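You operate a simulated robot arm through the tools that you are given. There is no shell and no other tool. Be economical: measure what you need, move in short steps, check, and stop when the job is done.

Carry out the task below with a simulated robot arm. There is one attempt and no reset: what you move stays moved.

TASK
Slide the rubber pad with a handle along the long bench until it stands next to the yellow scoop.

It is judged by the outcome, as a careful person would: the job done as asked, and still so three seconds after it is handed in. It fails if anything else is knocked over, pushed out of place, dropped, spilled or broken.

THE ROBOT
A 7-joint arm with a two-finger parallel gripper, fixed in place. Base frame: the origin is at the foot of the arm, x ahead of it, y to its left, z up; the work surface is at about z = 0. Lengths are in cm, angles in degrees, forces in N, time in s.
With the tool pointing down near the work surface it reaches from about 22 to 58 cm from the base axis. Its first joint turns from -66.0 to 66.0 degrees. Payload 2.5 kg.
Tool frame: the origin (TCP) lies between the finger pads and is the grasp point; the fingertips stand 2.3 cm ahead of it; z points along the fingers, y is the line along which they close. The gripper opens to 9.4 cm. The fingers are 3.8 cm wide and 1 cm thick; the gripper's body (5.4 by 9.6 cm) begins 3.9 cm behind the TCP.
Orientation is that of the tool frame in the base frame, as a unit quaternion [x, y, z, w]. With the fingers straight down and closing along the base's y, the tool's x points along the base's -x, its y along +y and its z along -z.

THE INTERFACE
- The arm moves only by the tool nudge_tool. Its argument "plan" is a list that holds one entry, the list of rows, each a list of 6 numbers: the shift along the base's x, y, z in units of 20 mm (1.0 is 20 mm), then the turn, a rotation vector about the base's x, y, z in units of 4 degrees (1.0 is 4 degrees). In form: [[[tx, ty, tz, ax, ay, az], ...]]. A call has 1 to 20 rows; each row shifts and turns the commanded pose from where the row before left it. "hand" is the opening, from 0 (shut) to 1 (fully open), set as the call begins (left out, the last holds). A call with a number of a shift or a turn outside -1 to 1 is refused whole. A row lasts 0.2 s, in which the tool goes at most 5 cm and 8.6 degrees; a call with a longer step from one row to the next is refused whole, and so is a gripper value outside its range. A pose out of reach is approached as far as the arm can. The call stops where the force on the tool passes 40 N (or 10 N more than at its start, if that is more) or the arm is blocked; 0.2 s more then pass. The fingers move at their own pace (about 10.8 cm/s each) and stop on an object; they squeeze with about 31 N. The grip force told is the motor's: it shows also when the fingers shut on nothing. Time passes only in rows, and 0.2 s behind the last, so rows that do not move let the fingers close. It gives the time, the measured TCP pose, the force on the tool (base axes), the opening and the grip force at its end, in the units of the frame above (readings bear some noise).
- Cameras (640 x 400 px; columns grow to the right, rows downward): "scene" is fixed at [11.1, -40.04, 54.66]; the picture's right is [0.90, -0.44, 0.00], its down [-0.24, -0.48, -0.84] and it looks along [0.37, 0.76, -0.54] (base axes); focal length 328 px, centre (320, 200). "wrist" rides on the gripper at [-3.9, 0, -4.4] in the tool frame; the picture's right is [0.00, -1.00, 0.00], its down [0.97, 0.00, -0.24] and it looks along [0.24, 0.00, 0.97] (tool axes); focal length 218 px, centre (320, 200).
- camera(camera): a new picture of that camera. No time passes.
- measure_at(camera, pixels): for up to 12 pixels [column, row] of the newest picture of that camera ("zoom" is the newest enlarged one), the place [x, y, z] in the base frame of the surface seen there, good to about 0.2 cm. No time passes.
- zoom(camera, box): a new picture of the part [left, top, right, bottom] of that camera's present view, enlarged. No time passes.
- finish_job(): hands the job in; it is judged then, once.

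Work in short steps. Measure before you move; look again where a grasp or a placing could have gone wrong, and mend it. You have 60 turns and 20 pictures in all, the two below and enlarged ones among them. Open the gripper and draw the arm clear of the work before you hand the job in, unless the task says otherwise; then end with one line.

The tools are called after "Call:" as name(argument=value, ...) on one line, values as JSON. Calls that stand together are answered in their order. nudge_tool: Moves the arm, as the interface text tells. Its arguments: {"type":"object","properties":{"plan":{"type":"array","items":{"type":"array","items":{"type":"array","items":{"type":"number"}}}},"hand":{"type":"number"}},"required":["plan"]} The other tools are called the same way: camera (camera) takes a picture; measure_at (camera, pixels) gives the place of the surface under pixels of a picture; zoom (camera, box) takes an enlarged picture of a part of a camera's view; finish_job () hands the job in.

At the start:

```text
time_s: 0.0
tcp_pos: [43.34, 13.06, 19.12]
orientation: [0.0, 1.0, 0.0, 0.0]
force: [0.5, -0.2, 1.1]
opening: 9.39
finger_force: 0.1
```

scene: 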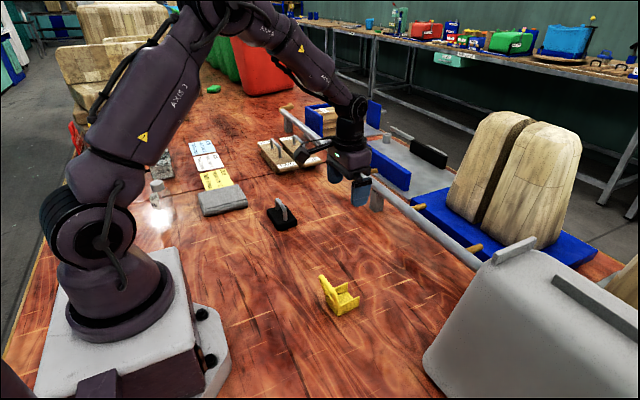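
wrist: 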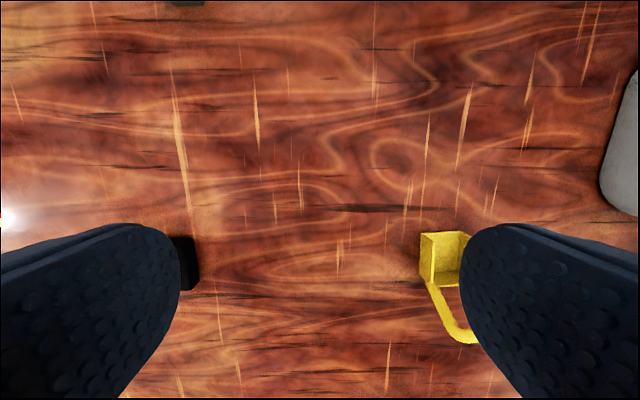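

The black pad with a handle seems to be at about (283,213) in the scene and the yellow scoop at (339,296). I zoom in to measure.

Call:
zoom(camera="scene", box=[180, 120, 400, 340])

Call:
measure_at(camera="scene", pixels=[[268, 209], [282, 229], [298, 223], [281, 199], [288, 211], [275, 222], [322, 277], [337, 313], [358, 300], [330, 300], [345, 285], [222, 200]])

```text
1.82 times, centred on (290, 230) of scene
```

zoom: 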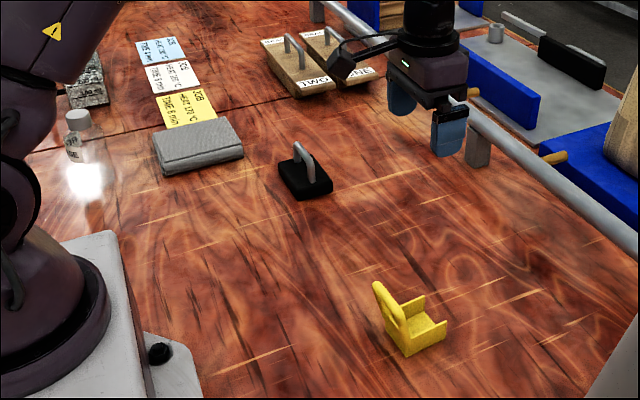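

```text
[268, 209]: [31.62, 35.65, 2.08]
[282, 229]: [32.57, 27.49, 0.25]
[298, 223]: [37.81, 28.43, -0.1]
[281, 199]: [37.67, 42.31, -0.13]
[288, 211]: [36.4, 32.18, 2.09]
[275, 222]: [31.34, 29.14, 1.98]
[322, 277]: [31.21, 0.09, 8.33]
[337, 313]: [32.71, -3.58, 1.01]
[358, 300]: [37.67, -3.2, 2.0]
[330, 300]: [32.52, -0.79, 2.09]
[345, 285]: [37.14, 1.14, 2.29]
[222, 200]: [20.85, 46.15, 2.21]
```

The black pad is at zoom (305,178) and its handle arches over (304,160). I measure both, and the scoop's extents, in the enlarged picture.

Call:
measure_at(camera="zoom", pixels=[[279, 163], [297, 193], [332, 182], [312, 157], [298, 146], [312, 180], [296, 160], [304, 155], [309, 166], [296, 178], [320, 175], [285, 170]])

Call:
measure_at(camera="zoom", pixels=[[378, 285], [375, 292], [390, 330], [403, 353], [445, 335], [422, 296], [400, 300], [423, 318], [408, 345], [385, 290], [444, 322], [395, 315]])

```text
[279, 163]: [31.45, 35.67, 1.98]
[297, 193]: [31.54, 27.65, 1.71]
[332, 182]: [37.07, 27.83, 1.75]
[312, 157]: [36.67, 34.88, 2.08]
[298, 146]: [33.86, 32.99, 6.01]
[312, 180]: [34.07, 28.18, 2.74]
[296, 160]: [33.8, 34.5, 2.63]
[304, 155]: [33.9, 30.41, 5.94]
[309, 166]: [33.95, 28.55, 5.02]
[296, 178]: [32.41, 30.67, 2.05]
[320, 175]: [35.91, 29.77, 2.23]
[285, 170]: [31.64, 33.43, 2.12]
```

```text
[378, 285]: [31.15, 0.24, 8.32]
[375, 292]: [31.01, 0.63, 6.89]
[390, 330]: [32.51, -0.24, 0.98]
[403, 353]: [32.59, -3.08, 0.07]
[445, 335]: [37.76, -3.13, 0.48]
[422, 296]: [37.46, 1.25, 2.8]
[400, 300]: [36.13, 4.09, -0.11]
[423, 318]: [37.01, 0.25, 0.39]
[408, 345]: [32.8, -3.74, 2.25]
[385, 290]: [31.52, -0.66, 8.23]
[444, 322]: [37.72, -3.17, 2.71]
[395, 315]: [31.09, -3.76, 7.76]
```

The pad covers x 31.3–37, y 27.6–35.8. Its handle bar runs along y at x≈34, with its top at z≈6. The scoop's near side is at y≈1.3. I go above the handle while turning 90° about z, so the fingers will close along x and the camera stays away from the scoop.

Call:
nudge_tool(plan=[[[-0.231, 0.456, 0, 0, 0, 1], [-0.231, 0.456, 0, 0, 0, 1], [-0.231, 0.456, 0, 0, 0, 1], [-0.231, 0.456, 0, 0, 0, 1], [-0.231, 0.456, 0, 0, 0, 1], [-0.231, 0.456, 0, 0, 0, 1], [-0.231, 0.456, 0, 0, 0, 1], [-0.231, 0.456, 0, 0, 0, 1], [-0.231, 0.456, 0, 0, 0, 1], [-0.231, 0.456, 0, 0, 0, 1], [-0.231, 0.456, 0, 0, 0, 1], [-0.231, 0.456, 0, 0, 0, 1], [-0.231, 0.456, 0, 0, 0, 1], [-0.231, 0.456, 0, 0, 0, 1], [-0.231, 0.456, 0, 0, 0, 1], [-0.231, 0.456, 0, 0, 0, 1], [-0.231, 0.456, 0, 0, 0, 1], [-0.231, 0.456, 0, 0, 0, 1], [-0.231, 0.456, 0, 0, 0, 1], [-0.231, 0.456, 0, 0, 0, 1]]], hand=0.5)

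Call:
nudge_tool(plan=[[[0, 0, 0, 0, 0, 1], [0, 0, 0, 0, 0, 1], [0, 0, 0, 0, 0, 0.5], [0, 0, 0, 0, 0, 0], [0, 0, 0, 0, 0, 0]]])

Call:
camera(camera="wrist")

```text
time_s: 4.2
tcp_pos: [34.08, 31.42, 19.09]
orientation: [-0.643, 0.766, 0.001, 0.0]
force: [0.8, -0.2, 0.3]
opening: 4.69
finger_force: 0.1
```

```text
time_s: 5.4
tcp_pos: [34.08, 31.44, 19.25]
orientation: [-0.707, 0.707, 0.0, 0.0]
force: [-0.9, -0.4, 1.1]
opening: 4.71
finger_force: 0.1
```

```text
16 pictures are left
```

wrist: 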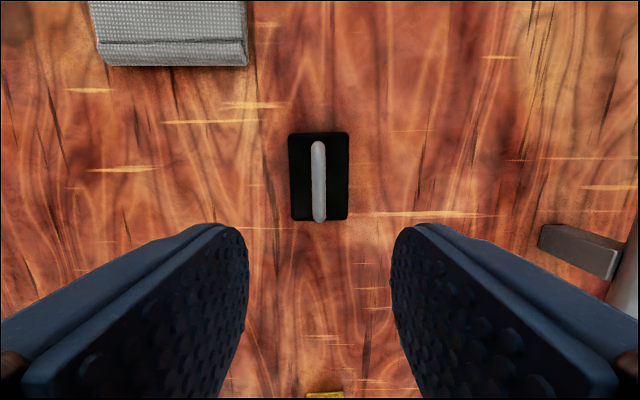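

The handle shows at (318,140)–(319,221), between the fingers in column. I check its ends and the pad's corners.

Call:
measure_at(camera="wrist", pixels=[[318, 146], [318, 180], [319, 216], [313, 180], [324, 180], [293, 136], [345, 136], [294, 217], [344, 217], [325, 395], [115, 60], [240, 62]])

```text
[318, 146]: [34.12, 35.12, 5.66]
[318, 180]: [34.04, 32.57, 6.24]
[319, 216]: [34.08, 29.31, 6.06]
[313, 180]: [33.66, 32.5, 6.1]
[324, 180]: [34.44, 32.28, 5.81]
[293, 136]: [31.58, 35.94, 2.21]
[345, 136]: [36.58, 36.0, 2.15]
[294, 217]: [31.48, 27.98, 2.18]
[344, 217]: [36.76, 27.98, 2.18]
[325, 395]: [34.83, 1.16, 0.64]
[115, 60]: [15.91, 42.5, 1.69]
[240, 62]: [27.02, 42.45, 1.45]
```

The handle centre is about (34.07, 32.0). I shift 0.5 cm in y and descend to z≈5.2, which keeps the tips clear of the pad top at 2.2.

Call:
nudge_tool(plan=[[[0, 0.25, -0.5, 0, 0, 0], [0, 0, -0.7, 0, 0, 0], [0, 0, -0.7, 0, 0, 0], [0, 0, -0.7, 0, 0, 0], [0, 0, -0.7, 0, 0, 0], [0, 0, -0.7, 0, 0, 0], [0, 0, -0.7, 0, 0, 0], [0, 0, -0.7, 0, 0, 0], [0, 0, -0.5, 0, 0, 0], [0, 0, -0.5, 0, 0, 0], [0, 0, -0.3, 0, 0, 0], [0, 0, -0.3, 0, 0, 0], [0, 0, 0, 0, 0, 0], [0, 0, 0, 0, 0, 0]]])

```text
time_s: 8.4
tcp_pos: [34.13, 31.82, 5.3]
orientation: [-0.707, 0.707, 0.0, 0.0]
force: [-0.1, -0.8, 0.2]
opening: 4.73
finger_force: 0.0
```

The arm is in place around the handle without contact, so I close.

Call:
nudge_tool(plan=[[[0, 0, 0, 0, 0, 0], [0, 0, 0, 0, 0, 0], [0, 0, 0, 0, 0, 0], [0, 0, 0, 0, 0, 0]]], hand=0)

```text
time_s: 9.4
tcp_pos: [34.09, 31.76, 5.3]
orientation: [0.708, -0.707, 0.0, 0.001]
force: [-1.2, -0.8, 1.0]
opening: 1.11
finger_force: 31.0
```

The handle is gripped at 1.1 cm. I slide the pad about 6 cm toward -y along the bench and check the force.

Call:
nudge_tool(plan=[[[0, -0.1, 0, 0, 0, 0], [0, -0.3, 0, 0, 0, 0], [0, -0.4, 0, 0, 0, 0], [0, -0.4, 0, 0, 0, 0], [0, -0.4, 0, 0, 0, 0], [0, -0.4, 0, 0, 0, 0], [0, -0.4, 0, 0, 0, 0], [0, -0.4, 0, 0, 0, 0], [0, -0.2, 0, 0, 0, 0]]])

Call:
zoom(camera="scene", box=[180, 120, 400, 340])

```text
time_s: 11.4
tcp_pos: [34.07, 25.91, 5.27]
orientation: [0.708, -0.707, 0.0, -0.002]
force: [-1.1, 8.2, 8.7]
opening: 1.12
finger_force: 31.0
```

```text
1.82 times, centred on (290, 230) of scene
```

zoom: 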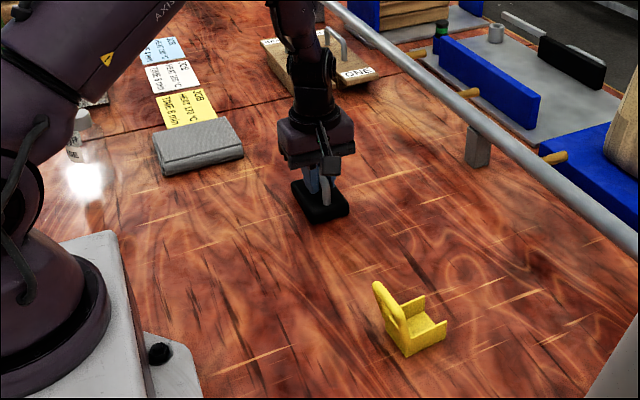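

The pad slides with the gripper (8 N of friction). I go on another 13 cm.

Call:
nudge_tool(plan=[[[0, -0.2, 0, 0, 0, 0], [0, -0.4, 0, 0, 0, 0], [0, -0.4, 0, 0, 0, 0], [0, -0.4, 0, 0, 0, 0], [0, -0.4, 0, 0, 0, 0], [0, -0.4, 0, 0, 0, 0], [0, -0.4, 0, 0, 0, 0], [0, -0.4, 0, 0, 0, 0], [0, -0.4, 0, 0, 0, 0], [0, -0.4, 0, 0, 0, 0], [0, -0.4, 0, 0, 0, 0], [0, -0.4, 0, 0, 0, 0], [0, -0.4, 0, 0, 0, 0], [0, -0.4, 0, 0, 0, 0], [0, -0.4, 0, 0, 0, 0], [0, -0.4, 0, 0, 0, 0], [0, -0.3, 0, 0, 0, 0], [0, 0, 0, 0, 0, 0]]])

Call:
zoom(camera="scene", box=[250, 190, 430, 340])

```text
time_s: 15.2
tcp_pos: [34.09, 12.72, 5.23]
orientation: [-0.707, 0.708, 0.0, 0.001]
force: [0.4, 7.5, 9.1]
opening: 1.1
finger_force: 31.0
```

```text
2.67 times, centred on (340, 265) of scene
```

zoom: 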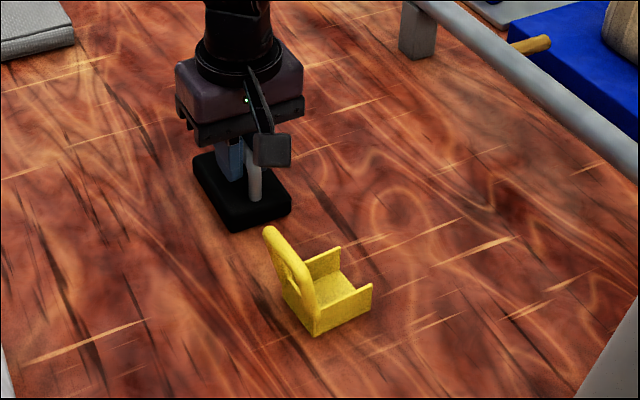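

A bracket on the gripper sticks out toward -y (zoom (272,150)). I measure its reach and height against the scoop's handle, along with the pad's front edge.

Call:
measure_at(camera="zoom", pixels=[[258, 164], [286, 164], [272, 150], [286, 138], [254, 85], [232, 224], [288, 205], [268, 230], [340, 250], [290, 285], [305, 290], [276, 232]])

Call:
measure_at(camera="zoom", pixels=[[264, 240], [270, 255], [280, 280], [290, 250], [300, 265], [322, 255], [312, 330], [262, 143], [265, 130], [198, 163], [236, 229], [291, 212]])

```text
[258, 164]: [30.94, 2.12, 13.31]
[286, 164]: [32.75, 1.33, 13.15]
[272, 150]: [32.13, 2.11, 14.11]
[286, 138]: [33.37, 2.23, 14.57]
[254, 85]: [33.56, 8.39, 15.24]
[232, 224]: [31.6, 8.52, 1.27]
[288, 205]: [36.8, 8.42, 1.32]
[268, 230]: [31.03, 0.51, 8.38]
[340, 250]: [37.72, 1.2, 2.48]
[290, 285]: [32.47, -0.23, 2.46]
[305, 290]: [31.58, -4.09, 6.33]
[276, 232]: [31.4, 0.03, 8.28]
```

```text
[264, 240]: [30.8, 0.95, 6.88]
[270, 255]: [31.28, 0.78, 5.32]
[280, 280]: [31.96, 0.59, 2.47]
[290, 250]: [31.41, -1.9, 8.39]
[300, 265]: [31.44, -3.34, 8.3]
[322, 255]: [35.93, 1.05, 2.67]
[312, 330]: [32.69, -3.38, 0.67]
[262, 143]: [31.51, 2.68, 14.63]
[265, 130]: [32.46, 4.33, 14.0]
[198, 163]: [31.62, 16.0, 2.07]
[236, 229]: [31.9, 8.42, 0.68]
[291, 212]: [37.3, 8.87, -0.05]
```

The bracket's underside is at z≈13 and the scoop's top is at 8.4, so it clears. The pad front is at y≈8.4 and the scoop side at y≈1.25, so I slide 5.7 cm more for a gap of about 1.4 cm.

Call:
nudge_tool(plan=[[[0, -0.2, 0, 0, 0, 0], [0, -0.3, 0, 0, 0, 0], [0, -0.3, 0, 0, 0, 0], [0, -0.3, 0, 0, 0, 0], [0, -0.3, 0, 0, 0, 0], [0, -0.3, 0, 0, 0, 0], [0, -0.3, 0, 0, 0, 0], [0, -0.3, 0, 0, 0, 0], [0, -0.25, 0, 0, 0, 0], [0, -0.2, 0, 0, 0, 0], [0, -0.1, 0, 0, 0, 0], [0, 0, 0, 0, 0, 0]]])

Call:
zoom(camera="scene", box=[250, 190, 430, 340])

Call:
measure_at(camera="zoom", pixels=[[268, 230], [340, 250], [312, 330], [245, 260], [310, 240]])

```text
time_s: 17.8
tcp_pos: [34.07, 7.06, 5.34]
orientation: [0.707, -0.707, 0.0, 0.0]
force: [2.0, 12.9, 15.0]
opening: 1.12
finger_force: 31.2
```

```text
2.67 times, centred on (340, 265) of scene
```

zoom: 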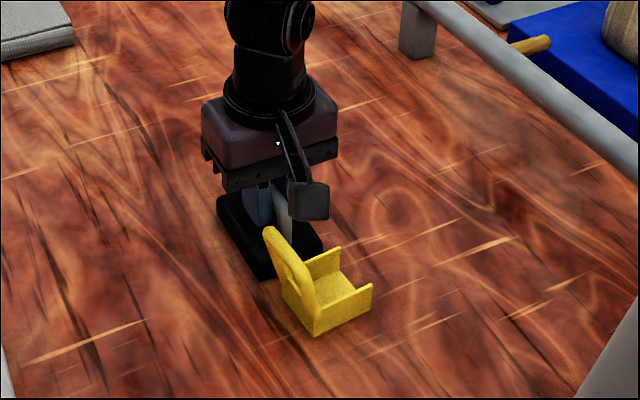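

```text
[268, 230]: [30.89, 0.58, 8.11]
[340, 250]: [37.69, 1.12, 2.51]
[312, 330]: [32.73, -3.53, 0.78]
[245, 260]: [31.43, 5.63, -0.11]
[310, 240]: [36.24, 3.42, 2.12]
```

The scoop has not moved, and the pad's front is about 1.5–2 cm from it. I open the fingers, then rise straight up.

Call:
nudge_tool(plan=[[[0, 0, 0, 0, 0, 0], [0, 0, 0, 0, 0, 0], [0, 0, 0, 0, 0, 0]]], hand=0.5)

Call:
nudge_tool(plan=[[[0, 0, 0.3, 0, 0, 0], [0, 0, 0.5, 0, 0, 0], [0, 0, 0.7, 0, 0, 0], [0, 0, 0.8, 0, 0, 0], [0, 0, 0.8, 0, 0, 0], [0, 0, 0.8, 0, 0, 0], [0, 0, 0.8, 0, 0, 0], [0, 0, 0.8, 0, 0, 0], [0, 0, 0.8, 0, 0, 0], [0, 0.8, 0.5, 0, 0, 0], [0, 0.8, 0, 0, 0, 0], [0, 0.8, 0, 0, 0, 0], [0, 0.8, 0, 0, 0, 0], [0, 0.8, 0, 0, 0, 0], [0, 0.8, 0, 0, 0, 0], [0, 0, 0, 0, 0, 0]]])

Call:
zoom(camera="scene", box=[250, 190, 430, 340])

Call:
measure_at(camera="zoom", pixels=[[268, 230], [340, 250], [312, 330], [230, 220], [312, 238], [320, 243], [255, 268]])

```text
time_s: 18.6
tcp_pos: [34.09, 7.16, 5.13]
orientation: [-0.707, 0.707, 0.0, -0.001]
force: [0.4, -0.5, -0.3]
opening: 4.69
finger_force: 0.0
```

```text
time_s: 22.0
tcp_pos: [34.14, 16.83, 18.68]
orientation: [0.707, -0.707, 0.0, 0.0]
force: [1.0, -0.5, -0.1]
opening: 4.67
finger_force: 0.0
```

```text
2.67 times, centred on (340, 265) of scene
```

zoom: 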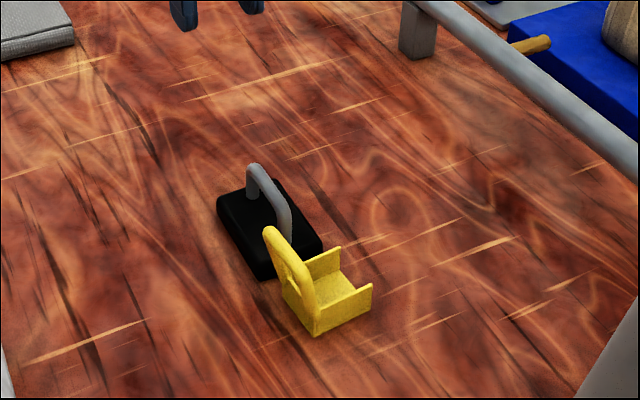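

```text
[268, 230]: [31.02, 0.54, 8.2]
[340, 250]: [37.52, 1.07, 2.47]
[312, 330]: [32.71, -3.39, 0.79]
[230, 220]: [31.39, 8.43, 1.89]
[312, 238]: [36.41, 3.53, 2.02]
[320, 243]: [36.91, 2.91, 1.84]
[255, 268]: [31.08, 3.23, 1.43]
```

The pad lies flat at y≈2.9–11, about 1.7 cm from the scoop, which has not moved. The arm is clear, so I hand the job in.

Call:
finish_job()

```text
The job is handed in.
```

The rubber pad was slid along the bench and now stands about 1.7 cm from the yellow scoop; the scoop did not move, and the arm is clear of the work.
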